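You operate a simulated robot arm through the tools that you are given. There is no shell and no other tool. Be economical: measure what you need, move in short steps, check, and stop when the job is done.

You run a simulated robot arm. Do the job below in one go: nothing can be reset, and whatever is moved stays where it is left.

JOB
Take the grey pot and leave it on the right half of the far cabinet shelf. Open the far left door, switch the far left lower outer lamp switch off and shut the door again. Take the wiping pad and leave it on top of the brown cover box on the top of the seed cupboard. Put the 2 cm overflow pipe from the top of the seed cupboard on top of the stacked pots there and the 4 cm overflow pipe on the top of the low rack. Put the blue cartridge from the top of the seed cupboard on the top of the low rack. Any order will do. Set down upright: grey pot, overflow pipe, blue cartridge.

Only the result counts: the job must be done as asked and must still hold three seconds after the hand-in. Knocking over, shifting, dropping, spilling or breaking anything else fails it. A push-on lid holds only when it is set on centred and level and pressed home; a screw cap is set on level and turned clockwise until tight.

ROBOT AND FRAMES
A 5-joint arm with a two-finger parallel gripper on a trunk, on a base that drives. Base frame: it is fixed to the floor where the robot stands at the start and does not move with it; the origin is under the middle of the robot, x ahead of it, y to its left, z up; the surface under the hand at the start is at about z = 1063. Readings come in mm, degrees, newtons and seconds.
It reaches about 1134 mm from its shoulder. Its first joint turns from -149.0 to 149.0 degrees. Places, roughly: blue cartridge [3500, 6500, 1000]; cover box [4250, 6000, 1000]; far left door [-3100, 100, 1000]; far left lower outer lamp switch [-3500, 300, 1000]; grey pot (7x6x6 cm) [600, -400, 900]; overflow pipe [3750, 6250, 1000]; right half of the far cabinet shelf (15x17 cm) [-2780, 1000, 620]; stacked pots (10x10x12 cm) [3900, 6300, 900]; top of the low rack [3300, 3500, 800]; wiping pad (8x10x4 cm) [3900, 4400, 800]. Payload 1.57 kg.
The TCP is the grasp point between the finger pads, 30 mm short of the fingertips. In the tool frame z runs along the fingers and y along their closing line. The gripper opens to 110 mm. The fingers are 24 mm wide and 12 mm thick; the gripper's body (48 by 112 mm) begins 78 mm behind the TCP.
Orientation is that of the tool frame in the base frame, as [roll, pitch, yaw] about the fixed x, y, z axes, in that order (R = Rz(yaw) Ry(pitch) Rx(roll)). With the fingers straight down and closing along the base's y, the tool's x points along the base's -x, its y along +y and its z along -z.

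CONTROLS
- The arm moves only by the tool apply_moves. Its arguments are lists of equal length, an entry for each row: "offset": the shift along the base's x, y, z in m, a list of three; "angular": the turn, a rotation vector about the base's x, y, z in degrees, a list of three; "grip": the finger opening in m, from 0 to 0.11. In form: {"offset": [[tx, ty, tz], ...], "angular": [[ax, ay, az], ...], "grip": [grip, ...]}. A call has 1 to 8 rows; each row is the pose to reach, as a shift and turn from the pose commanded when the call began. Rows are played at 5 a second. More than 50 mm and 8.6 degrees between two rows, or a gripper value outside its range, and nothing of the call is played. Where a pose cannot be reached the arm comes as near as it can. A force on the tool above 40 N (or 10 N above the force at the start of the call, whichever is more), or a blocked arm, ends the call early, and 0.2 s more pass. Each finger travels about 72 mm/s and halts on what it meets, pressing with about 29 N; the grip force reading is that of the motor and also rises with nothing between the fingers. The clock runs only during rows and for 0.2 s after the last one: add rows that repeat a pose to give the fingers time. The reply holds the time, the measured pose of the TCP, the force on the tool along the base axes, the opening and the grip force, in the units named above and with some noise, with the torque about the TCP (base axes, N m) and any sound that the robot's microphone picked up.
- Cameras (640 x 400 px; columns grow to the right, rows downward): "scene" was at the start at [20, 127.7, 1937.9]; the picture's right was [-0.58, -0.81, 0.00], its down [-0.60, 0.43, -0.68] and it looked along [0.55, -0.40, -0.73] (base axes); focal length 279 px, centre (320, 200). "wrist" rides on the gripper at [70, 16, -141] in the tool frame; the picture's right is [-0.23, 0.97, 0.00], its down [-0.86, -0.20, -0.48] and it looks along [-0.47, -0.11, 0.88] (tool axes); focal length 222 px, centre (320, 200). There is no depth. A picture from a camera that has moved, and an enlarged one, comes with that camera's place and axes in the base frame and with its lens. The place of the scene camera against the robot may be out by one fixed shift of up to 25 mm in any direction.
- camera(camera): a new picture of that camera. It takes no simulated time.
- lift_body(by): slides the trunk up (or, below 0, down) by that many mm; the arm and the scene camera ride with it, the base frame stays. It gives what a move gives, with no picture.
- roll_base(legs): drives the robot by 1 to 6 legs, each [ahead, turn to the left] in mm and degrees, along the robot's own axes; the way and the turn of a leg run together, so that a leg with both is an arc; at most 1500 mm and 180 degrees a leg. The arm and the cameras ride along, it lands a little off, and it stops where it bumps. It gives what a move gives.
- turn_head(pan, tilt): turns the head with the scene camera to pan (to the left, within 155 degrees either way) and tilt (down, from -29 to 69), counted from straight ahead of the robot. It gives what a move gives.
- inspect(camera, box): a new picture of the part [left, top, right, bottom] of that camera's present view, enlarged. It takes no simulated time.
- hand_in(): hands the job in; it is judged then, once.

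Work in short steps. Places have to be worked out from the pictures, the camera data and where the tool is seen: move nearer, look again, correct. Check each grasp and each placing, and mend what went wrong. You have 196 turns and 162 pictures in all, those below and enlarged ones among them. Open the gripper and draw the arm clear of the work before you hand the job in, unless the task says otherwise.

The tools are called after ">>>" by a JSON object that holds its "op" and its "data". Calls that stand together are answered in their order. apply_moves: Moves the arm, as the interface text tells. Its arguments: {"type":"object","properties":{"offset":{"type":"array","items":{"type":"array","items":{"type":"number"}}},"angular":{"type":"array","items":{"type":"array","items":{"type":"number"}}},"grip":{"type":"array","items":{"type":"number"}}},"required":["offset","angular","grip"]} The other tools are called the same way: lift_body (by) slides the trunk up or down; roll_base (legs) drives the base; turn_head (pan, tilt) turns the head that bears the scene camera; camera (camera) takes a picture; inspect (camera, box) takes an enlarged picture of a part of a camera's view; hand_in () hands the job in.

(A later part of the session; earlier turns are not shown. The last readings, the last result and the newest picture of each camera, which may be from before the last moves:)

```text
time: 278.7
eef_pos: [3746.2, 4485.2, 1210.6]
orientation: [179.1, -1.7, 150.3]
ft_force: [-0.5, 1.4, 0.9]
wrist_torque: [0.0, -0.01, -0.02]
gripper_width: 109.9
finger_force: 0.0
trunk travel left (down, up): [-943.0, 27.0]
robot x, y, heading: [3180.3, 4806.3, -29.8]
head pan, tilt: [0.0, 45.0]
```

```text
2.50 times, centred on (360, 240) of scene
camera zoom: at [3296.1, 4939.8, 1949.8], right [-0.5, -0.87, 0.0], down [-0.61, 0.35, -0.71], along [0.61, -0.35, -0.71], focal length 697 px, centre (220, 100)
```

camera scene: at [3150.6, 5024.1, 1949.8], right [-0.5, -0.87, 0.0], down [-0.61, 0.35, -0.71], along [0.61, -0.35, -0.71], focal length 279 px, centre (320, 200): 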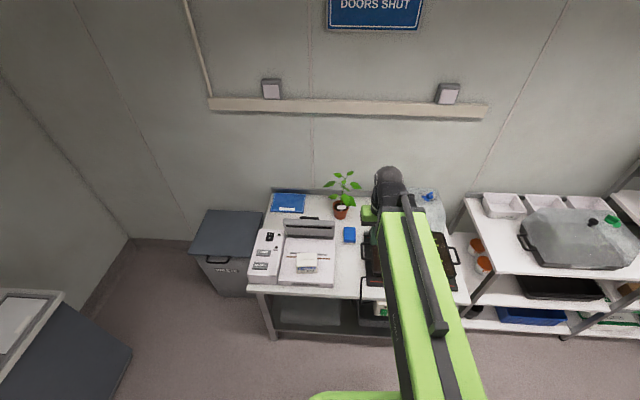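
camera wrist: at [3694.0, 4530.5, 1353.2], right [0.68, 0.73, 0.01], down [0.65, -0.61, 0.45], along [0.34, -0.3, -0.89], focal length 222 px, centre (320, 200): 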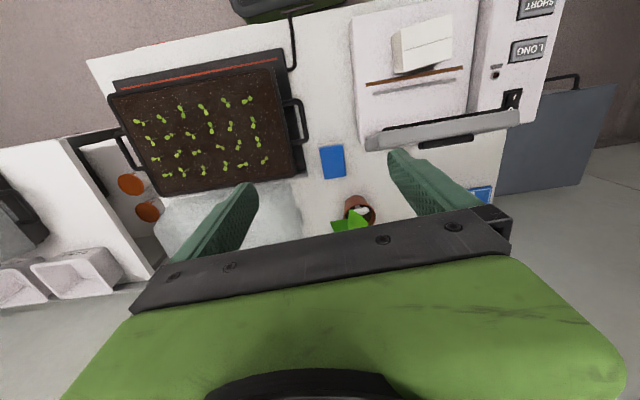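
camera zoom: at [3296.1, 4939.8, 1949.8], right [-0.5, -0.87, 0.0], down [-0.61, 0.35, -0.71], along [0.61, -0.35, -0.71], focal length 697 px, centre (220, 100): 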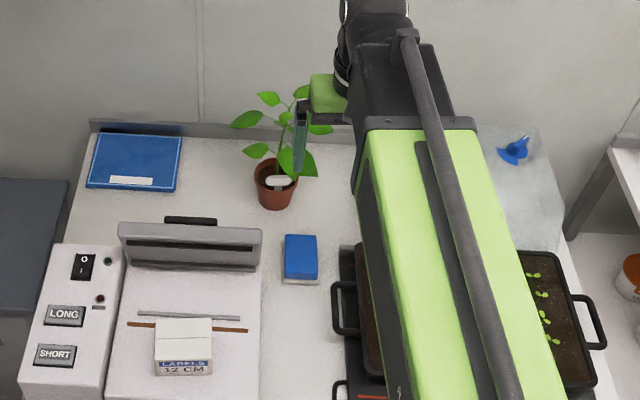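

The pad is a blue block; the plant stands right behind it, so I tilt the hand 30° (wrist toward me), move nearly above it, and lower partway.

>>> {"op": "apply_moves", "data": {"offset": [[0.018, -0.008, 0], [0.036, -0.016, 0], [0.054, -0.024, 0], [0.072, -0.032, 0], [0.072, -0.032, 0]], "angular": [[-3.7, -6.5, 0], [-7.45, -13.05, 0], [-11.2, -19.6, 0], [-14.9, -26.1, 0], [-14.9, -26.1, 0]], "grip": [0.11, 0.11, 0.11, 0.11, 0.11]}}

>>> {"op": "lift_body", "data": {"by": -250}}

>>> {"op": "camera", "data": {"camera": "wrist"}}

```text
time: 279.9
eef_pos: [3818.4, 4451.6, 1238.9]
orientation: [179.0, 28.3, 150.3]
ft_force: [-0.1, -0.1, 0.1]
wrist_torque: [-0.03, 0.01, 0.0]
gripper_width: 109.9
finger_force: 0.0
out of reach, approached as far as the arm can: row 2, 3, 4, 5
trunk travel left (down, up): [-943.0, 27.0]
robot x, y, heading: [3182.5, 4805.0, -29.8]
head pan, tilt: [0.0, 45.0]
```

```text
time: 282.5
eef_pos: [3817.7, 4451.9, 988.5]
orientation: [179.1, 28.3, 150.1]
ft_force: [0.3, -0.7, -0.1]
wrist_torque: [-0.01, -0.01, 0.0]
gripper_width: 109.9
finger_force: 0.1
trunk travel left (down, up): [-693.0, 277.0]
robot x, y, heading: [3179.4, 4809.0, -30.0]
head pan, tilt: [0.0, 45.0]
```

```text
58 pictures are left
camera wrist: at [3712.4, 4529.5, 1079.4], right [0.65, 0.75, 0.12], down [0.36, -0.44, 0.82], along [0.67, -0.49, -0.55], focal length 222 px, centre (320, 200)
```

wrist: 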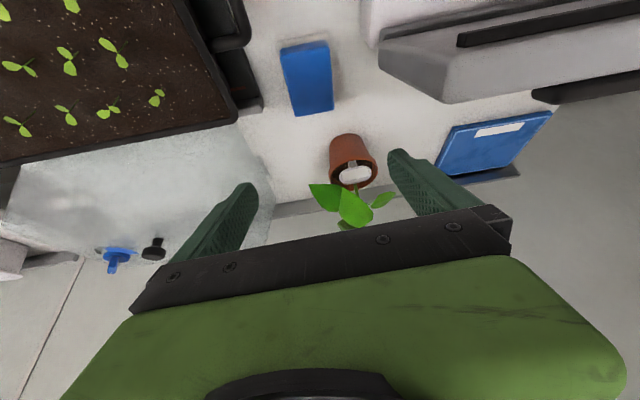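

Pad top is at z≈716, centre (3867,4428), table ≈676. I centre over it, then lower in two stages.

>>> {"op": "apply_moves", "data": {"offset": [[0.025, -0.012, 0], [0.049, -0.024, 0], [0.049, -0.024, 0]], "angular": [[0, 0, 0], [0, 0, 0], [0, 0, 0]], "grip": [0.105, 0.102, 0.102]}}

>>> {"op": "lift_body", "data": {"by": -180}}

>>> {"op": "camera", "data": {"camera": "wrist"}}

```text
time: 283.3
eef_pos: [3866.1, 4428.9, 989.7]
orientation: [179.0, 28.4, 150.3]
ft_force: [0.4, 0.2, -0.5]
wrist_torque: [0.04, -0.02, -0.02]
gripper_width: 102.1
finger_force: 0.0
trunk travel left (down, up): [-693.0, 277.0]
robot x, y, heading: [3180.6, 4811.4, -30.0]
head pan, tilt: [0.0, 45.0]
```

```text
time: 285.3
eef_pos: [3867.2, 4429.7, 808.4]
orientation: [179.0, 28.4, 150.3]
ft_force: [0.6, 0.2, 0.0]
wrist_torque: [0.01, -0.02, 0.0]
gripper_width: 102.0
finger_force: 0.1
trunk travel left (down, up): [-513.0, 457.0]
robot x, y, heading: [3180.3, 4806.2, -29.6]
head pan, tilt: [0.0, 45.0]
```

```text
57 pictures are left
camera wrist: at [3761.2, 4506.4, 899.3], right [0.65, 0.75, 0.12], down [0.36, -0.44, 0.82], along [0.67, -0.49, -0.55], focal length 222 px, centre (320, 200)
```

wrist: 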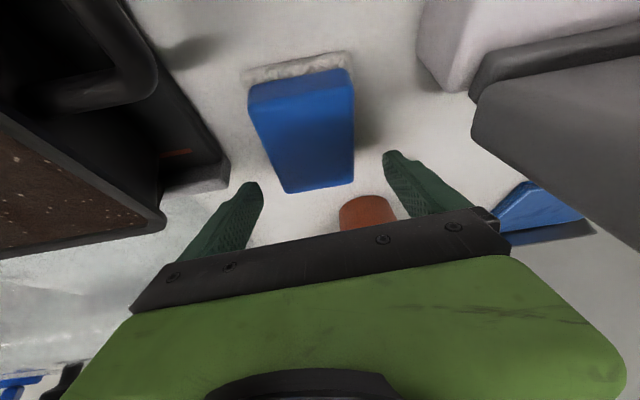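

Small correction (+6,−9 mm), then down to grip height.

>>> {"op": "apply_moves", "data": {"offset": [[0.006, -0.009, 0], [0.006, -0.009, 0]], "angular": [[0, 0, 0], [0, 0, 0]], "grip": [0.102, 0.102]}}

>>> {"op": "lift_body", "data": {"by": -92}}

>>> {"op": "apply_moves", "data": {"offset": [[0, 0, 0], [0, 0, 0], [0, 0, 0], [0, 0, 0]], "angular": [[0, 0, 0], [0, 0, 0], [0, 0, 0], [0, 0, 0]], "grip": [0.09, 0.07, 0.05, 0.05]}}

>>> {"op": "camera", "data": {"camera": "wrist"}}

```text
time: 285.9
eef_pos: [3871.3, 4419.6, 808.0]
orientation: [179.1, 28.3, 150.3]
ft_force: [0.1, 0.2, -0.1]
wrist_torque: [0.0, -0.01, -0.02]
gripper_width: 102.1
finger_force: 0.0
trunk travel left (down, up): [-513.0, 457.0]
robot x, y, heading: [3178.6, 4806.8, -29.9]
head pan, tilt: [0.0, 45.0]
```

```text
time: 286.5
eef_pos: [3872.0, 4419.1, 782.1]
orientation: [179.5, 28.9, 150.6]
ft_force: [-13.5, 8.7, 21.8]
wrist_torque: [-0.77, 0.93, -0.66]
gripper_width: 100.6
finger_force: 0.0
trunk travel left (down, up): [-484.0, 486.0]
robot x, y, heading: [3176.6, 4806.9, -30.0]
head pan, tilt: [0.0, 45.0]
stopped: the force on the tool passed its limit at 278 N (the readings are from after the stop); the commanded pose is now the measured one
```

```text
time: 287.5
eef_pos: [3872.3, 4417.9, 781.8]
orientation: [179.4, 29.1, 150.7]
ft_force: [-1.4, -6.6, 25.7]
wrist_torque: [-1.09, 0.46, 0.04]
gripper_width: 70.8
finger_force: 29.4
trunk travel left (down, up): [-484.0, 486.0]
robot x, y, heading: [3180.1, 4807.8, -29.8]
head pan, tilt: [0.0, 45.0]
```

```text
56 pictures are left
camera wrist: at [3766.2, 4496.2, 871.1], right [0.65, 0.75, 0.12], down [0.35, -0.43, 0.83], along [0.68, -0.5, -0.54], focal length 222 px, centre (320, 200)
```

wrist: 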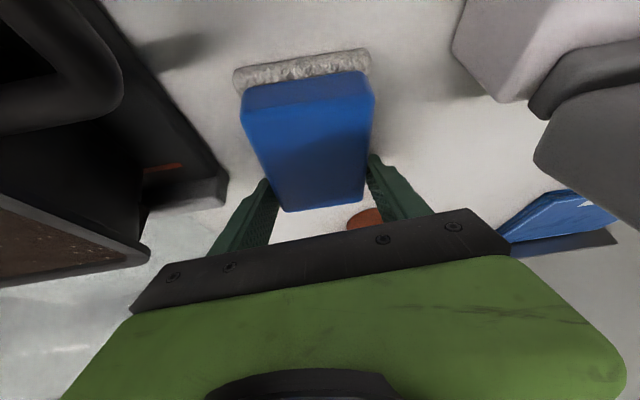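

The table is higher than estimated (tips touched at z≈750), so I hold only the far end of the pad. I release, lift slightly, shift 42 mm back toward the pad's middle and regrip.

>>> {"op": "apply_moves", "data": {"offset": [[0, 0, 0], [0, 0, 0], [0, 0, 0.012], [0, 0, 0.012]], "angular": [[0, 0, 0], [0, 0, 0], [0, 0, 0], [0, 0, 0]], "grip": [0.085, 0.1, 0.1, 0.1]}}

>>> {"op": "apply_moves", "data": {"offset": [[-0.018, 0.01, 0], [-0.036, 0.021, 0], [-0.036, 0.021, -0.006], [-0.036, 0.021, -0.006], [-0.036, 0.021, -0.006], [-0.036, 0.021, -0.006]], "angular": [[0, 0, 0], [0, 0, 0], [0, 0, 0], [0, 0, 0], [0, 0, 0], [0, 0, 0]], "grip": [0.1, 0.1, 0.1, 0.08, 0.055, 0.05]}}

>>> {"op": "camera", "data": {"camera": "wrist"}}

```text
time: 288.2
eef_pos: [3874.6, 4422.8, 780.7]
orientation: [179.2, 29.2, 150.7]
ft_force: [2.6, 17.2, 23.5]
wrist_torque: [-0.43, 0.37, -0.15]
gripper_width: 85.2
finger_force: 0.0
out of reach, approached as far as the arm can: row 3
trunk travel left (down, up): [-484.0, 486.0]
robot x, y, heading: [3176.6, 4807.5, -29.8]
head pan, tilt: [0.0, 45.0]
stopped in row 3: the force on the tool passed its limit at 41 N (the readings are from after the stop); the commanded pose is now the measured one
```

```text
time: 288.6
eef_pos: [3872.2, 4424.3, 783.3]
orientation: [179.2, 29.8, 150.9]
ft_force: [0.7, 8.1, 10.1]
wrist_torque: [-0.23, 0.22, -0.08]
gripper_width: 94.1
finger_force: 0.0
trunk travel left (down, up): [-484.0, 486.0]
robot x, y, heading: [3181.4, 4804.4, -29.8]
head pan, tilt: [0.0, 45.0]
stopped in row 1: the force on the tool passed its limit at 46 N (the readings are from after the stop); the commanded pose is now the measured one
```

```text
55 pictures are left
camera wrist: at [3764.3, 4501.5, 870.0], right [0.64, 0.76, 0.12], down [0.34, -0.43, 0.84], along [0.69, -0.49, -0.53], focal length 222 px, centre (320, 200)
```

wrist: 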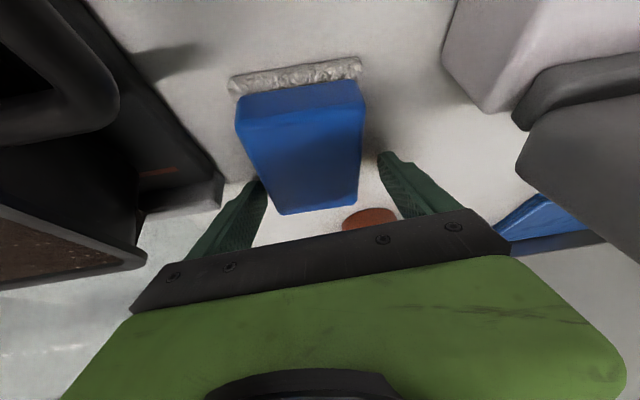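

Forces and torque suggest the gripper's right end touches the machine's raised lid. I lift clear and look.

>>> {"op": "lift_body", "data": {"by": 70}}

>>> {"op": "inspect", "data": {"camera": "scene", "box": [260, 40, 480, 260]}}

>>> {"op": "camera", "data": {"camera": "wrist"}}

```text
time: 289.6
eef_pos: [3872.5, 4423.1, 852.3]
orientation: [179.3, 29.8, 150.8]
ft_force: [-0.7, -0.6, 0.3]
wrist_torque: [-0.02, -0.02, 0.0]
gripper_width: 100.1
finger_force: 0.1
trunk travel left (down, up): [-554.0, 416.0]
robot x, y, heading: [3183.1, 4804.3, -29.8]
head pan, tilt: [0.0, 45.0]
```

```text
1.82 times, centred on (370, 150) of scene
camera zoom: at [3297.0, 4939.4, 1560.5], right [-0.5, -0.87, 0.0], down [-0.61, 0.35, -0.71], along [0.61, -0.35, -0.71], focal length 507 px, centre (229, 291)
```

zoom: 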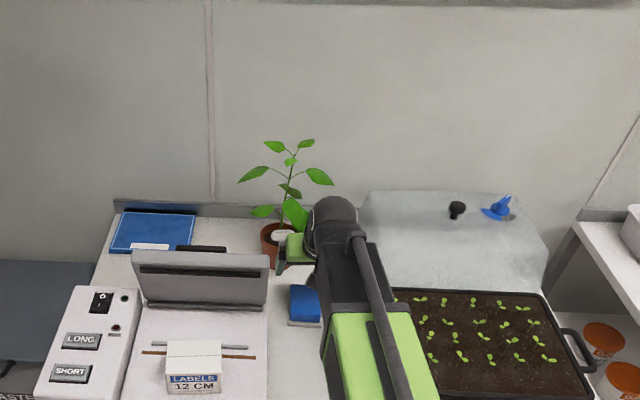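

```text
53 pictures are left
camera wrist: at [3764.7, 4500.2, 939.6], right [0.64, 0.76, 0.12], down [0.34, -0.43, 0.84], along [0.69, -0.49, -0.53], focal length 222 px, centre (320, 200)
```

wrist: 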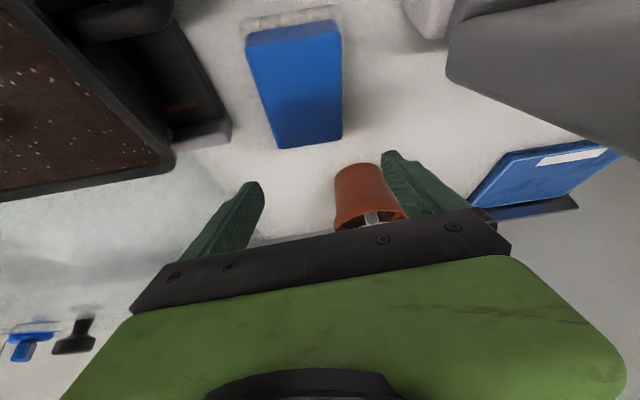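

Same-tilt triangulation now gives pad top z≈789, centre (3835,4443), table ≈749: my hand was 42 mm too far. I shift back and lower.

>>> {"op": "apply_moves", "data": {"offset": [[-0.019, 0.01, 0], [-0.037, 0.02, 0], [-0.037, 0.02, 0], [-0.037, 0.02, 0]], "angular": [[0, 0, 0], [0, 0, 0], [0, 0, 0], [0, 0, 0]], "grip": [0.1, 0.1, 0.1, 0.1]}}

>>> {"op": "lift_body", "data": {"by": -64}}

>>> {"op": "camera", "data": {"camera": "wrist"}}

```text
time: 290.6
eef_pos: [3836.3, 4442.9, 852.6]
orientation: [179.3, 29.7, 150.8]
ft_force: [-0.3, 1.0, 1.0]
wrist_torque: [0.0, -0.01, -0.01]
gripper_width: 100.0
finger_force: 0.0
trunk travel left (down, up): [-554.0, 416.0]
robot x, y, heading: [3182.1, 4801.9, -29.9]
head pan, tilt: [0.0, 45.0]
```

```text
time: 291.7
eef_pos: [3833.9, 4443.2, 788.3]
orientation: [179.3, 29.7, 150.8]
ft_force: [0.3, 0.6, 0.3]
wrist_torque: [0.03, 0.03, -0.01]
gripper_width: 100.1
finger_force: 0.1
trunk travel left (down, up): [-490.0, 480.0]
robot x, y, heading: [3180.4, 4806.1, -29.7]
head pan, tilt: [0.0, 45.0]
```

```text
52 pictures are left
camera wrist: at [3727.0, 4520.3, 875.6], right [0.64, 0.76, 0.12], down [0.34, -0.43, 0.84], along [0.69, -0.49, -0.53], focal length 222 px, centre (320, 200)
```

wrist: 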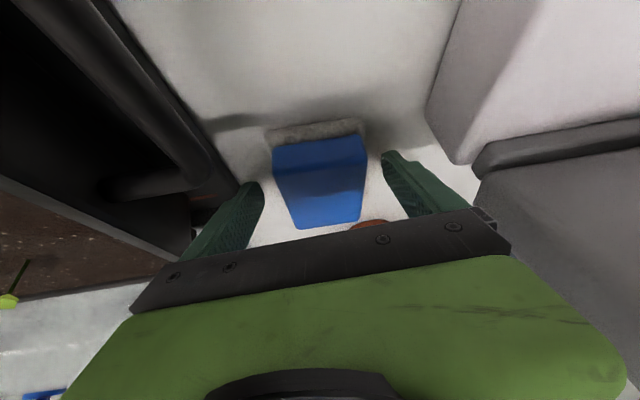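

Pad is centred between the fingers. I lower 3 mm, grip, and lift.

>>> {"op": "lift_body", "data": {"by": -3}}

>>> {"op": "apply_moves", "data": {"offset": [[0, 0, 0], [0, 0, 0], [0, 0, 0], [0, 0, 0]], "angular": [[0, 0, 0], [0, 0, 0], [0, 0, 0], [0, 0, 0]], "grip": [0.085, 0.065, 0.05, 0.05]}}

>>> {"op": "lift_body", "data": {"by": 380}}

>>> {"op": "camera", "data": {"camera": "wrist"}}

```text
time: 292.2
eef_pos: [3834.1, 4442.2, 785.0]
orientation: [179.3, 29.6, 150.8]
ft_force: [0.1, -0.5, -0.4]
wrist_torque: [0.01, 0.01, 0.01]
gripper_width: 100.1
finger_force: 0.0
trunk travel left (down, up): [-487.0, 483.0]
robot x, y, heading: [3178.5, 4806.9, -29.8]
head pan, tilt: [0.0, 45.0]
```

```text
time: 293.2
eef_pos: [3834.5, 4442.4, 784.0]
orientation: [179.3, 29.8, 150.8]
ft_force: [0.2, 0.2, 0.4]
wrist_torque: [0.03, 0.0, -0.06]
gripper_width: 70.5
finger_force: 29.0
trunk travel left (down, up): [-487.0, 483.0]
robot x, y, heading: [3178.4, 4805.9, -30.1]
head pan, tilt: [0.0, 45.0]
```

```text
time: 296.9
eef_pos: [3833.9, 4443.2, 1164.8]
orientation: [179.3, 29.6, 150.8]
ft_force: [-0.1, -0.2, -0.7]
wrist_torque: [-0.01, 0.04, 0.01]
gripper_width: 70.0
finger_force: 29.5
trunk travel left (down, up): [-867.0, 103.0]
robot x, y, heading: [3180.7, 4805.2, -29.5]
head pan, tilt: [0.0, 45.0]
```

```text
51 pictures are left
camera wrist: at [3727.1, 4520.3, 1252.5], right [0.64, 0.76, 0.12], down [0.34, -0.43, 0.84], along [0.69, -0.49, -0.53], focal length 222 px, centre (320, 200)
```

wrist: 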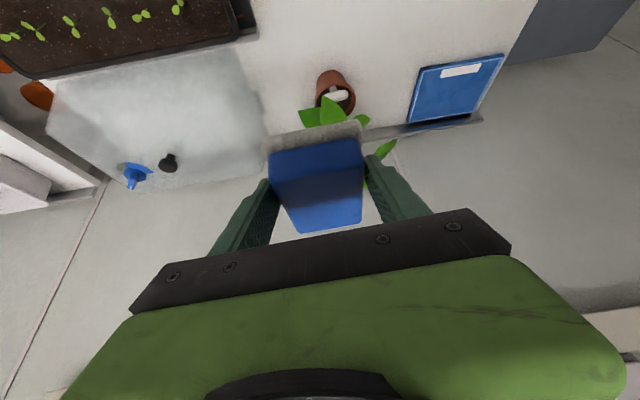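

Pad held (bottom ≈35 mm under TCP). I drive toward the seed cupboard, keeping clear of the table corner.

>>> {"op": "roll_base", "data": {"legs": [[-170, 0], [0, 40], [0, 38.5], [650, 0]]}}

>>> {"op": "turn_head", "data": {"pan": 0, "tilt": 35}}

>>> {"op": "camera", "data": {"camera": "scene"}}

```text
time: 305.2
eef_pos: [3947.2, 5948.3, 1165.3]
orientation: [179.3, 29.6, -130.5]
ft_force: [-0.2, -0.2, -0.6]
wrist_torque: [0.0, 0.02, 0.02]
gripper_width: 69.2
finger_force: 29.0
trunk travel left (down, up): [-867.0, 103.0]
robot x, y, heading: [3456.7, 5384.6, 48.0]
head pan, tilt: [0.0, 45.0]
```

```text
time: 305.9
eef_pos: [3948.1, 5948.0, 1165.9]
orientation: [179.3, 29.7, -130.7]
ft_force: [-0.2, -0.2, -0.8]
wrist_torque: [0.0, -0.04, 0.03]
gripper_width: 69.2
finger_force: 28.5
trunk travel left (down, up): [-867.0, 103.0]
robot x, y, heading: [3456.7, 5382.4, 48.6]
head pan, tilt: [0.0, 35.0]
```

```text
50 pictures are left
camera scene: at [3361.5, 5531.0, 1888.3], right [0.75, -0.67, 0.0], down [-0.38, -0.43, -0.82], along [0.55, 0.61, -0.57], focal length 279 px, centre (320, 200)
```

scene: 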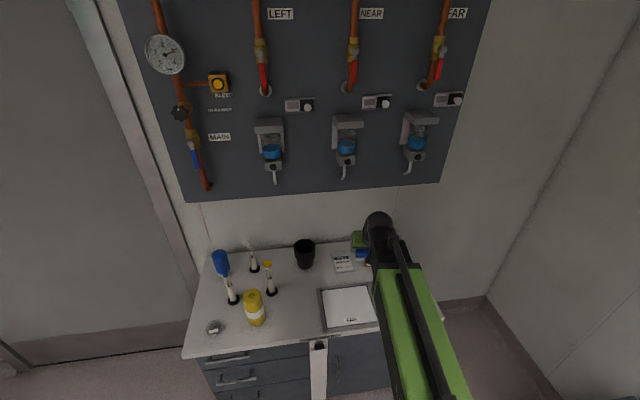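

I zoom on the cupboard top and use the wrist view for the cover box.

>>> {"op": "inspect", "data": {"camera": "scene", "box": [190, 220, 400, 350]}}

>>> {"op": "camera", "data": {"camera": "wrist"}}

```text
3.05 times, centred on (295, 285) of scene
camera zoom: at [3361.5, 5531.0, 1888.3], right [0.75, -0.67, 0.0], down [-0.38, -0.43, -0.82], along [0.55, 0.61, -0.57], focal length 850 px, centre (396, -59)
```

zoom: 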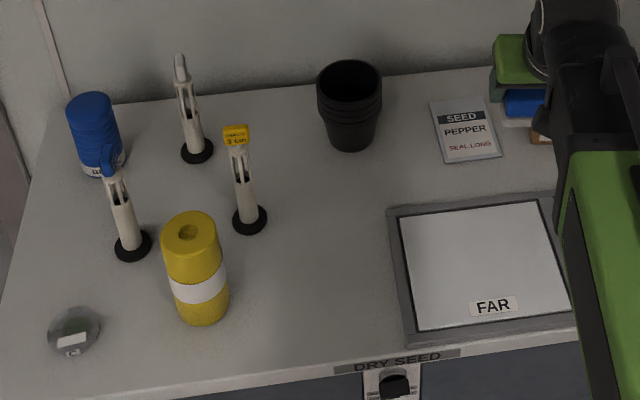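

```text
48 pictures are left
camera wrist: at [3851.4, 5859.5, 1252.6], right [-0.61, 0.78, 0.12], down [0.49, 0.25, 0.84], along [0.62, 0.57, -0.53], focal length 222 px, centre (320, 200)
```

wrist: 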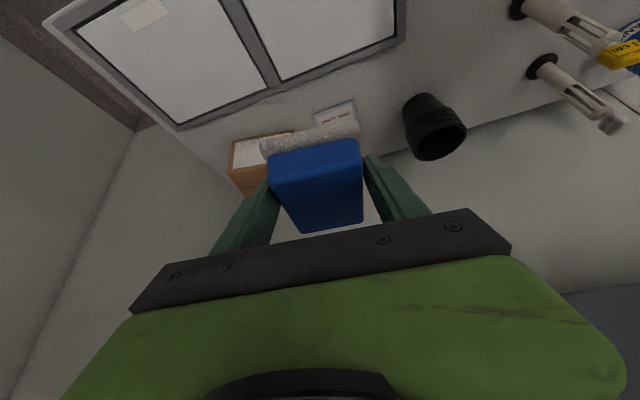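

I turn 8° right and drive 90 mm, then take two wrist views at different heights to locate the cover box.

>>> {"op": "roll_base", "data": {"legs": [[0, -8], [70, 0]]}}

>>> {"op": "inspect", "data": {"camera": "wrist", "box": [170, 20, 470, 210]}}

>>> {"op": "lift_body", "data": {"by": -80}}

>>> {"op": "inspect", "data": {"camera": "wrist", "box": [170, 20, 470, 210]}}

```text
time: 307.6
eef_pos: [4074.7, 5919.1, 1163.7]
orientation: [179.3, 29.6, -138.7]
ft_force: [0.4, 0.4, 0.3]
wrist_torque: [-0.06, 0.03, 0.01]
gripper_width: 69.5
finger_force: 29.0
trunk travel left (down, up): [-867.0, 103.0]
robot x, y, heading: [3508.0, 5424.0, 40.6]
head pan, tilt: [0.0, 35.0]
```

```text
2.11 times, centred on (320, 115) of wrist
camera zoom: at [3967.2, 5845.1, 1251.6], right [-0.5, 0.86, 0.12], down [0.52, 0.18, 0.84], along [0.69, 0.48, -0.53], focal length 468 px, centre (320, 379)
```

zoom: 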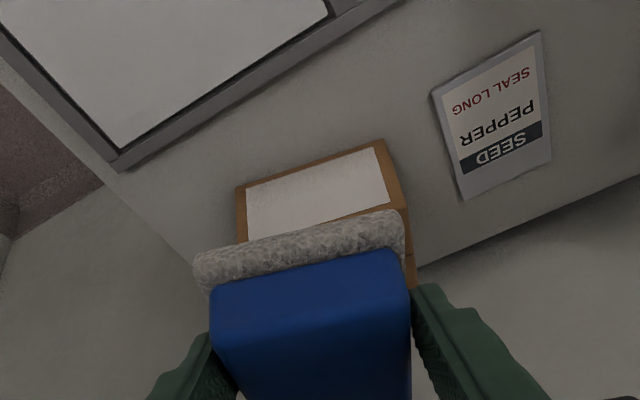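

```text
time: 308.7
eef_pos: [4074.7, 5918.0, 1084.2]
orientation: [179.2, 29.7, -138.7]
ft_force: [-0.1, -0.4, -1.0]
wrist_torque: [-0.03, 0.0, 0.01]
gripper_width: 69.0
finger_force: 28.4
trunk travel left (down, up): [-787.0, 183.0]
robot x, y, heading: [3511.1, 5427.0, 40.5]
head pan, tilt: [0.0, 35.0]
```

```text
2.11 times, centred on (320, 115) of wrist
camera zoom: at [3965.8, 5844.1, 1172.5], right [-0.5, 0.86, 0.12], down [0.52, 0.18, 0.84], along [0.69, 0.48, -0.53], focal length 468 px, centre (320, 379)
```

zoom: 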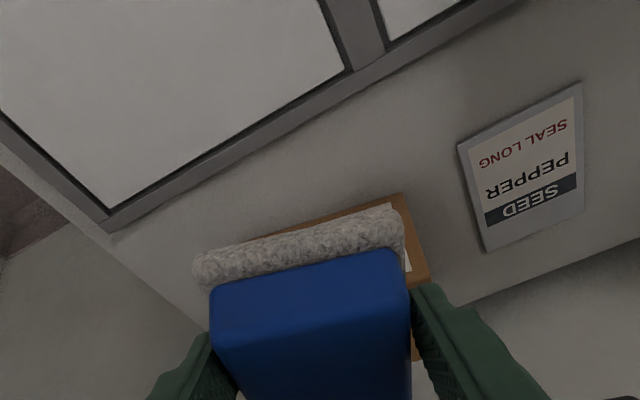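

Cupboard top z≈844, cover box front edge from (4120,6062) to (4224,5961), top z≈944, centre ≈(4203,6043). I drive in 150 mm and correct with the arm.

>>> {"op": "roll_base", "data": {"legs": [[150, 0]]}}

>>> {"op": "inspect", "data": {"camera": "scene", "box": [260, 160, 460, 330]}}

```text
time: 310.1
eef_pos: [4190.8, 6014.1, 1084.6]
orientation: [179.3, 29.6, -138.9]
ft_force: [0.7, 1.2, -1.0]
wrist_torque: [-0.03, 0.05, 0.01]
gripper_width: 69.2
finger_force: 28.6
trunk travel left (down, up): [-787.0, 183.0]
robot x, y, heading: [3625.3, 5518.5, 40.5]
head pan, tilt: [0.0, 35.0]
```

```text
2.35 times, centred on (360, 245) of scene
camera zoom: at [3550.0, 5684.4, 1808.3], right [0.65, -0.76, 0.0], down [-0.44, -0.37, -0.82], along [0.62, 0.53, -0.57], focal length 656 px, centre (226, 94)
```

zoom: 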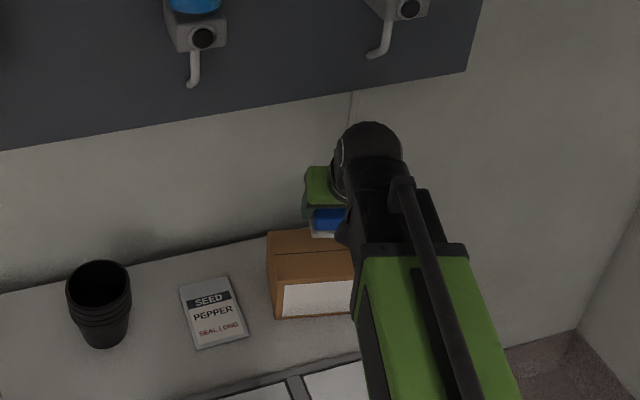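

Box depth ≈112 mm, so its centre is ≈(4210,6050). I shift (+18,+35) and lower.

>>> {"op": "apply_moves", "data": {"offset": [[0.009, 0.018, 0], [0.018, 0.035, 0], [0.018, 0.035, 0]], "angular": [[0, 0, 0], [0, 0, 0], [0, 0, 0]], "grip": [0.05, 0.05, 0.05]}}

>>> {"op": "lift_body", "data": {"by": -90}}

>>> {"op": "camera", "data": {"camera": "wrist"}}

>>> {"op": "inspect", "data": {"camera": "scene", "box": [290, 160, 440, 280]}}

```text
time: 310.9
eef_pos: [4208.4, 6048.0, 1084.2]
orientation: [179.4, 29.6, -138.8]
ft_force: [-0.5, 0.3, -1.0]
wrist_torque: [0.02, 0.0, 0.02]
gripper_width: 69.2
finger_force: 29.0
trunk travel left (down, up): [-787.0, 183.0]
robot x, y, heading: [3626.2, 5523.1, 40.4]
head pan, tilt: [0.0, 35.0]
```

```text
time: 312.1
eef_pos: [4209.1, 6049.3, 992.8]
orientation: [179.4, 29.6, -138.9]
ft_force: [0.9, -0.2, -0.8]
wrist_torque: [0.0, 0.03, 0.0]
gripper_width: 69.3
finger_force: 28.9
trunk travel left (down, up): [-697.0, 273.0]
robot x, y, heading: [3627.4, 5523.2, 40.5]
head pan, tilt: [0.0, 35.0]
```

```text
44 pictures are left
camera wrist: at [4099.7, 5975.7, 1082.6], right [-0.5, 0.86, 0.12], down [0.52, 0.18, 0.84], along [0.7, 0.48, -0.53], focal length 222 px, centre (320, 200)
```

wrist: 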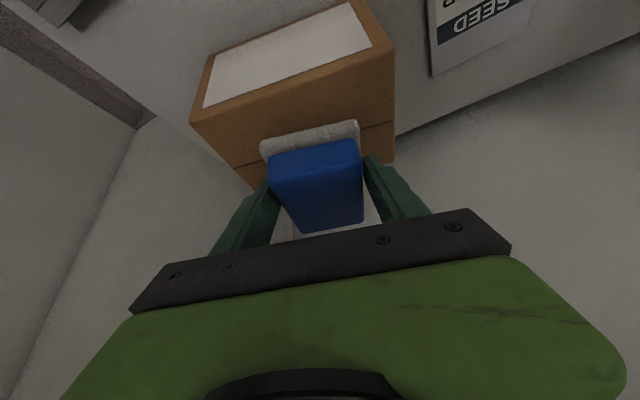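

```text
3.33 times, centred on (365, 220) of scene
camera zoom: at [3548.6, 5683.1, 1718.3], right [0.65, -0.76, 0.0], down [-0.44, -0.37, -0.82], along [0.62, 0.53, -0.57], focal length 929 px, centre (170, 133)
```

zoom: 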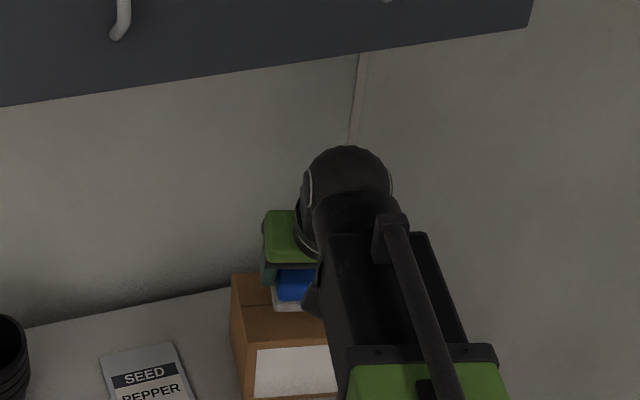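

The pad sits ~45 mm too far back over the box. I shift it back toward me (−32,−40 mm), then lower onto the box.

>>> {"op": "apply_moves", "data": {"offset": [[-0.016, -0.02, 0], [-0.032, -0.04, 0], [-0.032, -0.04, 0]], "angular": [[0, 0, 0], [0, 0, 0], [0, 0, 0]], "grip": [0.05, 0.05, 0.05]}}

>>> {"op": "lift_body", "data": {"by": -8}}

>>> {"op": "inspect", "data": {"camera": "wrist", "box": [170, 20, 470, 250]}}

```text
time: 312.9
eef_pos: [4176.2, 6010.1, 995.0]
orientation: [179.3, 29.5, -138.9]
ft_force: [0.7, 0.4, -1.5]
wrist_torque: [-0.01, 0.01, 0.0]
gripper_width: 69.2
finger_force: 28.9
trunk travel left (down, up): [-697.0, 273.0]
robot x, y, heading: [3627.3, 5519.2, 40.3]
head pan, tilt: [0.0, 35.0]
```

```text
time: 313.5
eef_pos: [4176.7, 6009.0, 986.3]
orientation: [179.3, 29.6, -138.7]
ft_force: [-0.7, 0.2, -1.3]
wrist_torque: [0.01, -0.01, 0.02]
gripper_width: 68.8
finger_force: 29.2
trunk travel left (down, up): [-689.0, 281.0]
robot x, y, heading: [3624.0, 5520.0, 40.6]
head pan, tilt: [0.0, 35.0]
```

```text
1.74 times, centred on (320, 135) of wrist
camera zoom: at [4067.8, 5935.6, 1074.6], right [-0.5, 0.86, 0.12], down [0.52, 0.18, 0.84], along [0.7, 0.48, -0.54], focal length 386 px, centre (320, 313)
```

zoom: 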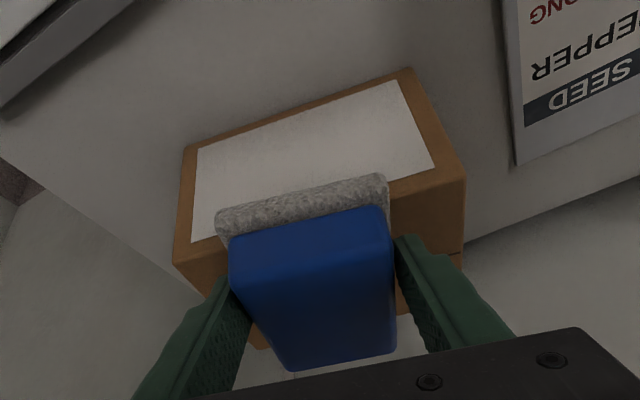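

Pad overhangs the front by ~10 mm; I move it 13 mm back and lower to contact.

>>> {"op": "apply_moves", "data": {"offset": [[0.009, 0.009, 0], [0.009, 0.009, 0]], "angular": [[0, 0, 0], [0, 0, 0]], "grip": [0.05, 0.05]}}

>>> {"op": "lift_body", "data": {"by": -4}}

>>> {"op": "lift_body", "data": {"by": -3}}

>>> {"op": "lift_body", "data": {"by": -3}}

```text
time: 314.1
eef_pos: [4185.3, 6017.8, 985.9]
orientation: [179.2, 29.5, -138.9]
ft_force: [0.1, -1.1, -1.3]
wrist_torque: [-0.03, 0.02, -0.01]
gripper_width: 68.9
finger_force: 29.0
trunk travel left (down, up): [-689.0, 281.0]
robot x, y, heading: [3626.0, 5521.3, 40.5]
head pan, tilt: [0.0, 35.0]
```

```text
time: 314.6
eef_pos: [4185.4, 6018.4, 982.3]
orientation: [179.3, 29.5, -138.8]
ft_force: [-0.7, -0.4, -1.1]
wrist_torque: [0.0, -0.02, 0.01]
gripper_width: 69.1
finger_force: 28.9
trunk travel left (down, up): [-685.0, 285.0]
robot x, y, heading: [3621.8, 5522.2, 40.7]
head pan, tilt: [0.0, 35.0]
```

```text
time: 315.2
eef_pos: [4185.4, 6018.0, 979.9]
orientation: [179.3, 29.5, -138.7]
ft_force: [0.8, -0.1, -0.6]
wrist_torque: [0.0, 0.01, 0.03]
gripper_width: 69.0
finger_force: 28.7
trunk travel left (down, up): [-682.0, 288.0]
robot x, y, heading: [3626.7, 5519.4, 40.2]
head pan, tilt: [0.0, 35.0]
```

```text
time: 315.7
eef_pos: [4186.6, 6017.8, 976.6]
orientation: [179.3, 29.5, -138.8]
ft_force: [0.0, 0.5, -1.2]
wrist_torque: [-0.02, -0.04, -0.03]
gripper_width: 69.0
finger_force: 28.6
trunk travel left (down, up): [-679.0, 291.0]
robot x, y, heading: [3626.3, 5520.9, 40.2]
head pan, tilt: [0.0, 35.0]
```

Not touching yet; I continue in 3 mm steps.

>>> {"op": "lift_body", "data": {"by": -4}}

>>> {"op": "lift_body", "data": {"by": -4}}

>>> {"op": "lift_body", "data": {"by": -4}}

```text
time: 316.2
eef_pos: [4185.1, 6016.7, 974.8]
orientation: [179.3, 29.6, -138.9]
ft_force: [3.3, 4.2, 19.6]
wrist_torque: [0.28, -0.37, -0.12]
gripper_width: 69.1
finger_force: 28.7
trunk travel left (down, up): [-675.0, 295.0]
robot x, y, heading: [3621.9, 5521.5, 40.7]
head pan, tilt: [0.0, 35.0]
```

```text
time: 316.7
eef_pos: [4184.3, 6017.2, 971.8]
orientation: [179.4, 30.1, -138.7]
ft_force: [-4.5, -4.3, 28.0]
wrist_torque: [-0.56, -0.03, -0.18]
gripper_width: 69.1
finger_force: 29.0
trunk travel left (down, up): [-671.0, 299.0]
robot x, y, heading: [3625.3, 5523.5, 40.2]
head pan, tilt: [0.0, 35.0]
stopped: the force on the tool passed its limit at 43 N (the readings are from after the stop); the commanded pose is now the measured one
```

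```text
time: 317.0
eef_pos: [4183.4, 6015.9, 971.6]
orientation: [179.4, 30.2, -138.7]
ft_force: [-6.7, -6.2, 31.5]
wrist_torque: [-0.65, -0.07, -0.24]
gripper_width: 69.0
finger_force: 29.3
trunk travel left (down, up): [-670.0, 300.0]
robot x, y, heading: [3627.2, 5523.3, 40.7]
head pan, tilt: [0.0, 35.0]
stopped: the force on the tool passed its limit at 45 N (the readings are from after the stop); the commanded pose is now the measured one
```

Pad is on the box. I relieve, open, raise and check.

>>> {"op": "lift_body", "data": {"by": 4}}

>>> {"op": "apply_moves", "data": {"offset": [[0, 0, 0], [0, 0, 0], [0, 0, 0]], "angular": [[0, 0, 0], [0, 0, 0], [0, 0, 0]], "grip": [0.076, 0.086, 0.095]}}

>>> {"op": "lift_body", "data": {"by": 150}}

>>> {"op": "camera", "data": {"camera": "wrist"}}

```text
time: 317.6
eef_pos: [4185.9, 6018.8, 974.0]
orientation: [179.5, 30.0, -138.7]
ft_force: [-0.2, 0.0, 0.1]
wrist_torque: [-0.01, 0.02, 0.02]
gripper_width: 69.2
finger_force: 28.9
trunk travel left (down, up): [-674.0, 296.0]
robot x, y, heading: [3626.9, 5521.3, 40.4]
head pan, tilt: [0.0, 35.0]
```

```text
time: 318.4
eef_pos: [4187.6, 6018.8, 973.6]
orientation: [179.5, 30.0, -138.7]
ft_force: [0.0, 0.9, -0.2]
wrist_torque: [-0.02, 0.0, -0.02]
gripper_width: 95.4
finger_force: 0.0
trunk travel left (down, up): [-674.0, 296.0]
robot x, y, heading: [3626.3, 5520.1, 40.2]
head pan, tilt: [0.0, 35.0]
```

```text
time: 320.1
eef_pos: [4187.8, 6019.7, 1123.1]
orientation: [179.4, 30.0, -138.7]
ft_force: [-0.2, -0.1, -0.2]
wrist_torque: [-0.04, 0.01, 0.01]
gripper_width: 95.1
finger_force: 0.1
trunk travel left (down, up): [-824.0, 146.0]
robot x, y, heading: [3628.3, 5523.1, 40.7]
head pan, tilt: [0.0, 35.0]
```

```text
41 pictures are left
camera wrist: at [4077.7, 5944.5, 1210.1], right [-0.5, 0.86, 0.12], down [0.51, 0.18, 0.84], along [0.7, 0.48, -0.53], focal length 222 px, centre (320, 200)
```

wrist: 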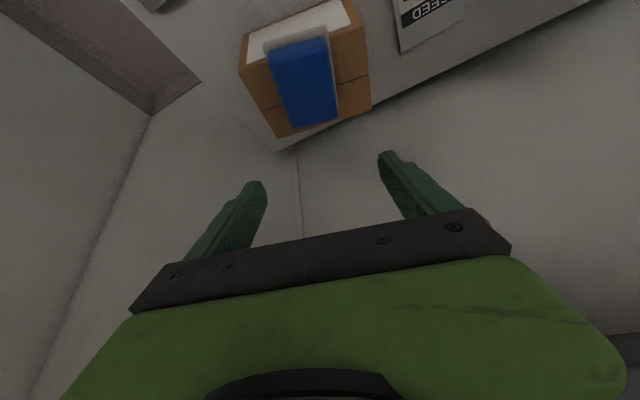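

The pad rests on the box. Next I back off a little, turn toward the pipes and read their tags.

>>> {"op": "roll_base", "data": {"legs": [[-200, 0], [0, 30]]}}

>>> {"op": "turn_head", "data": {"pan": 0, "tilt": 42}}

>>> {"op": "camera", "data": {"camera": "scene"}}

```text
time: 323.2
eef_pos: [3726.3, 6097.3, 1123.8]
orientation: [179.3, 29.9, -110.1]
ft_force: [0.8, -0.5, 0.4]
wrist_torque: [0.07, 0.07, 0.04]
gripper_width: 95.2
finger_force: 0.0
trunk travel left (down, up): [-824.0, 146.0]
robot x, y, heading: [3458.4, 5395.2, 68.6]
head pan, tilt: [0.0, 35.0]
```

```text
time: 323.8
eef_pos: [3725.4, 6099.9, 1123.5]
orientation: [179.4, 30.0, -110.0]
ft_force: [-1.2, 0.7, -0.3]
wrist_torque: [0.0, -0.02, 0.0]
gripper_width: 95.0
finger_force: 0.1
trunk travel left (down, up): [-824.0, 146.0]
robot x, y, heading: [3462.0, 5400.6, 68.8]
head pan, tilt: [0.0, 42.0]
```

```text
40 pictures are left
camera scene: at [3316.1, 5500.4, 1835.4], right [0.93, -0.36, 0.0], down [-0.24, -0.62, -0.74], along [0.27, 0.69, -0.67], focal length 279 px, centre (320, 200)
```

scene: 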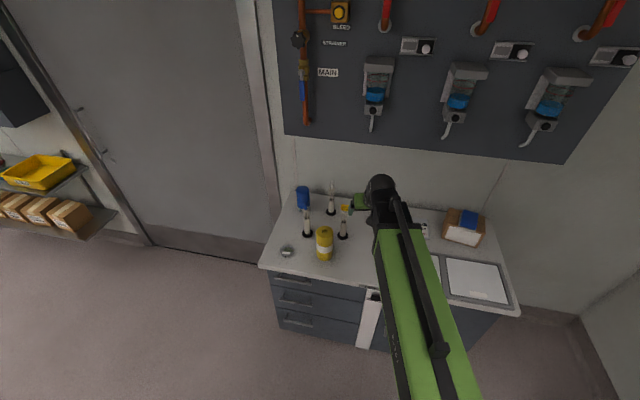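

>>> {"op": "inspect", "data": {"camera": "scene", "box": [275, 175, 365, 270]}}

>>> {"op": "inspect", "data": {"camera": "wrist", "box": [160, 0, 640, 240]}}

```text
4.21 times, centred on (320, 222) of scene
camera zoom: at [3316.1, 5500.4, 1835.4], right [0.93, -0.36, 0.0], down [-0.24, -0.62, -0.74], along [0.27, 0.69, -0.67], focal length 1174 px, centre (320, 105)
```

zoom: 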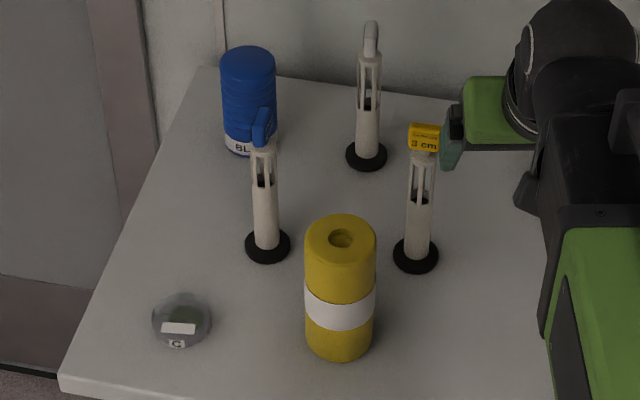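

```text
1.33 times, centred on (400, 120) of wrist
camera zoom: at [3666.2, 5982.1, 1209.9], right [-0.85, 0.51, 0.12], down [0.36, 0.4, 0.84], along [0.38, 0.76, -0.53], focal length 296 px, centre (213, 307)
```

zoom: 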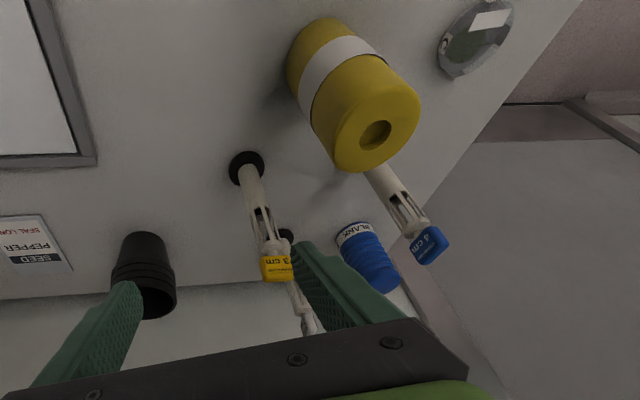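

I confirm the tags: blue reads 4 cm; I zoom on the yellow and grey ones.

>>> {"op": "inspect", "data": {"camera": "wrist", "box": [340, 160, 420, 230]}}

>>> {"op": "inspect", "data": {"camera": "scene", "box": [320, 175, 360, 220]}}

```text
5.71 times, centred on (380, 195) of wrist
camera zoom: at [3666.2, 5982.1, 1209.9], right [-0.85, 0.51, 0.12], down [0.36, 0.4, 0.84], along [0.38, 0.76, -0.53], focal length 1269 px, centre (-23, 229)
```

zoom: 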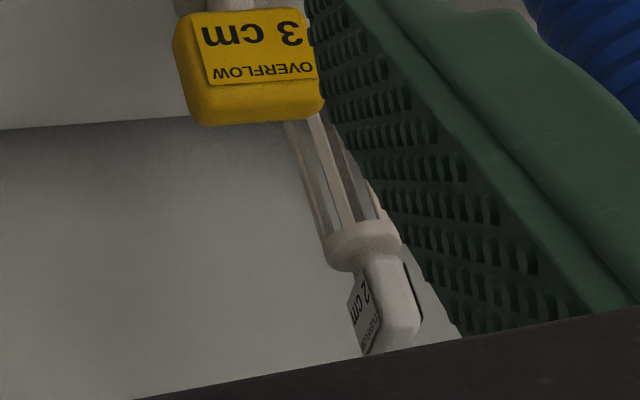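

```text
8.89 times, centred on (340, 198) of scene
camera zoom: at [3316.1, 5500.4, 1835.4], right [0.93, -0.36, 0.0], down [-0.24, -0.62, -0.74], along [0.27, 0.69, -0.67], focal length 2478 px, centre (142, 222)
```

zoom: 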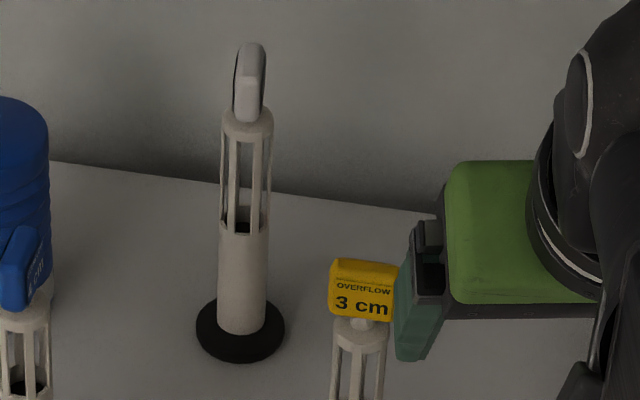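

Grey = 2 cm, blue = 4 cm. To grasp the 2 cm pipe at the back with a 30° tilt without brushing the 3 cm and 4 cm pipes, I approach along azimuth 55°; I reposition the base.

>>> {"op": "lift_body", "data": {"by": 80}}

>>> {"op": "roll_base", "data": {"legs": [[0, 53], [393, 0], [0, -67]]}}

>>> {"op": "camera", "data": {"camera": "wrist"}}

>>> {"op": "lift_body", "data": {"by": -90}}

>>> {"op": "camera", "data": {"camera": "wrist"}}

```text
time: 325.0
eef_pos: [3726.6, 6098.8, 1202.3]
orientation: [179.4, 29.9, -110.0]
ft_force: [-0.1, -0.7, 0.6]
wrist_torque: [0.0, 0.01, 0.01]
gripper_width: 95.1
finger_force: 0.1
trunk travel left (down, up): [-904.0, 66.0]
robot x, y, heading: [3462.0, 5402.1, 69.0]
head pan, tilt: [0.0, 42.0]
```

```text
time: 332.8
eef_pos: [3706.3, 6346.7, 1204.7]
orientation: [179.5, 30.1, -126.4]
ft_force: [-0.9, -0.8, 0.4]
wrist_torque: [-0.02, -0.07, -0.03]
gripper_width: 95.1
finger_force: 0.1
trunk travel left (down, up): [-904.0, 66.0]
robot x, y, heading: [3271.2, 5732.0, 52.7]
head pan, tilt: [0.0, 42.0]
```

```text
35 pictures are left
camera wrist: at [3616.4, 6249.9, 1291.2], right [-0.67, 0.73, 0.12], down [0.46, 0.28, 0.84], along [0.58, 0.62, -0.53], focal length 222 px, centre (320, 200)
```

wrist: 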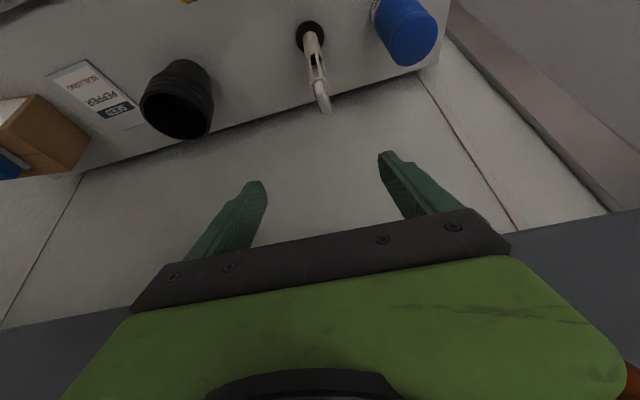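

```text
time: 334.1
eef_pos: [3710.5, 6345.6, 1113.3]
orientation: [179.4, 30.0, -126.6]
ft_force: [0.1, -0.3, -0.3]
wrist_torque: [-0.04, 0.0, 0.0]
gripper_width: 95.1
finger_force: 0.0
trunk travel left (down, up): [-814.0, 156.0]
robot x, y, heading: [3269.9, 5736.0, 52.6]
head pan, tilt: [0.0, 42.0]
```

```text
34 pictures are left
camera wrist: at [3619.6, 6250.1, 1200.2], right [-0.67, 0.73, 0.12], down [0.46, 0.28, 0.84], along [0.58, 0.62, -0.53], focal length 222 px, centre (320, 200)
```

wrist: 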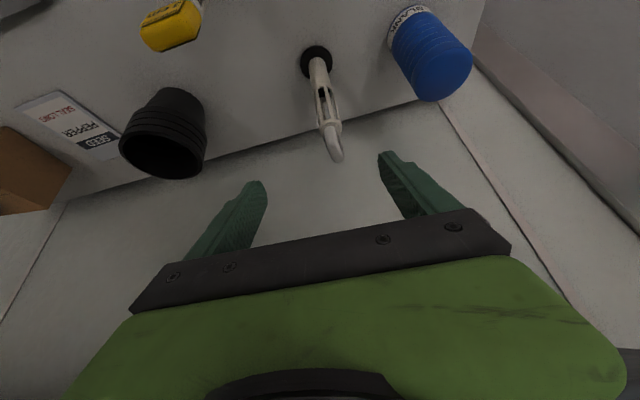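

The 2 cm pipe stands at (3721,6395). I move over it and lower to grip height.

>>> {"op": "apply_moves", "data": {"offset": [[0.006, 0.025, 0], [0.011, 0.049, 0], [0.011, 0.049, 0], [0.011, 0.049, 0]], "angular": [[0, 0, 0], [0, 0, 0], [0, 0, 0], [0, 0, 0]], "grip": [0.08, 0.07, 0.07, 0.07]}}

>>> {"op": "lift_body", "data": {"by": -120}}

>>> {"op": "camera", "data": {"camera": "wrist"}}

```text
time: 335.1
eef_pos: [3720.7, 6394.0, 1113.2]
orientation: [179.4, 29.8, -126.5]
ft_force: [-0.5, -0.1, 0.2]
wrist_torque: [-0.02, 0.02, 0.02]
gripper_width: 69.9
finger_force: 0.1
trunk travel left (down, up): [-814.0, 156.0]
robot x, y, heading: [3274.5, 5735.5, 52.6]
head pan, tilt: [0.0, 42.0]
```

```text
time: 336.6
eef_pos: [3720.3, 6395.4, 993.1]
orientation: [179.5, 29.9, -126.4]
ft_force: [-0.1, 1.0, 0.0]
wrist_torque: [0.02, -0.03, -0.02]
gripper_width: 69.9
finger_force: 0.0
trunk travel left (down, up): [-694.0, 276.0]
robot x, y, heading: [3272.9, 5738.9, 52.9]
head pan, tilt: [0.0, 42.0]
```

```text
33 pictures are left
camera wrist: at [3629.8, 6299.2, 1080.2], right [-0.67, 0.73, 0.12], down [0.46, 0.28, 0.84], along [0.58, 0.62, -0.53], focal length 222 px, centre (320, 200)
```

wrist: 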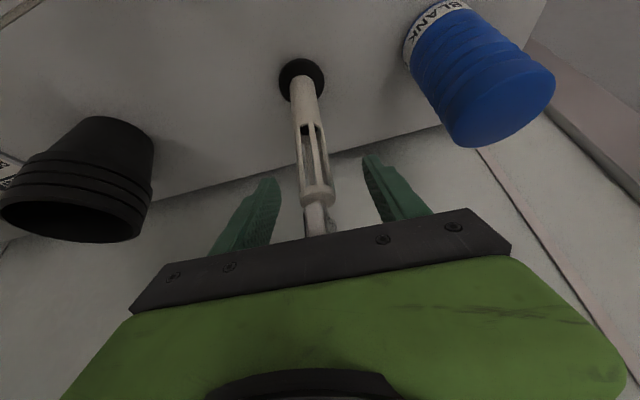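

Pipe is centred between the fingers. I lower 38 mm and grip.

>>> {"op": "lift_body", "data": {"by": -38}}

>>> {"op": "apply_moves", "data": {"offset": [[0, 0, 0], [0, 0, 0], [0, 0, 0], [0, 0, 0]], "angular": [[0, 0, 0], [0, 0, 0], [0, 0, 0], [0, 0, 0]], "grip": [0.05, 0.03, 0.012, 0.012]}}

>>> {"op": "lift_body", "data": {"by": 180}}

>>> {"op": "camera", "data": {"camera": "wrist"}}

```text
time: 337.4
eef_pos: [3719.0, 6394.5, 955.5]
orientation: [179.4, 29.9, -126.5]
ft_force: [-0.1, 0.1, -0.6]
wrist_torque: [-0.04, -0.02, -0.02]
gripper_width: 70.0
finger_force: 0.1
trunk travel left (down, up): [-656.0, 314.0]
robot x, y, heading: [3269.8, 5739.4, 52.5]
head pan, tilt: [0.0, 42.0]
```

```text
time: 338.4
eef_pos: [3720.4, 6395.4, 954.9]
orientation: [179.4, 29.9, -126.5]
ft_force: [0.1, 0.0, -0.1]
wrist_torque: [-0.04, -0.07, -0.02]
gripper_width: 25.5
finger_force: 29.1
trunk travel left (down, up): [-656.0, 314.0]
robot x, y, heading: [3275.2, 5737.3, 52.8]
head pan, tilt: [0.0, 42.0]
```

```text
time: 340.4
eef_pos: [3719.8, 6395.3, 1135.6]
orientation: [179.4, 29.9, -126.5]
ft_force: [-0.7, -0.2, -1.6]
wrist_torque: [0.02, -0.01, 0.04]
gripper_width: 24.7
finger_force: 29.0
trunk travel left (down, up): [-836.0, 134.0]
robot x, y, heading: [3274.0, 5739.0, 52.8]
head pan, tilt: [0.0, 42.0]
```

```text
32 pictures are left
camera wrist: at [3629.8, 6299.4, 1222.0], right [-0.67, 0.73, 0.12], down [0.46, 0.28, 0.84], along [0.58, 0.62, -0.53], focal length 222 px, centre (320, 200)
```

wrist: 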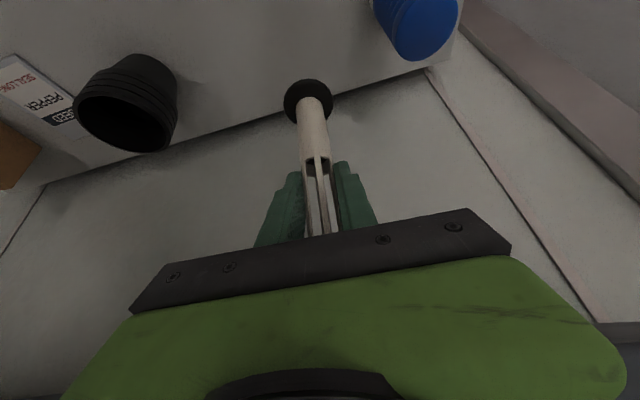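

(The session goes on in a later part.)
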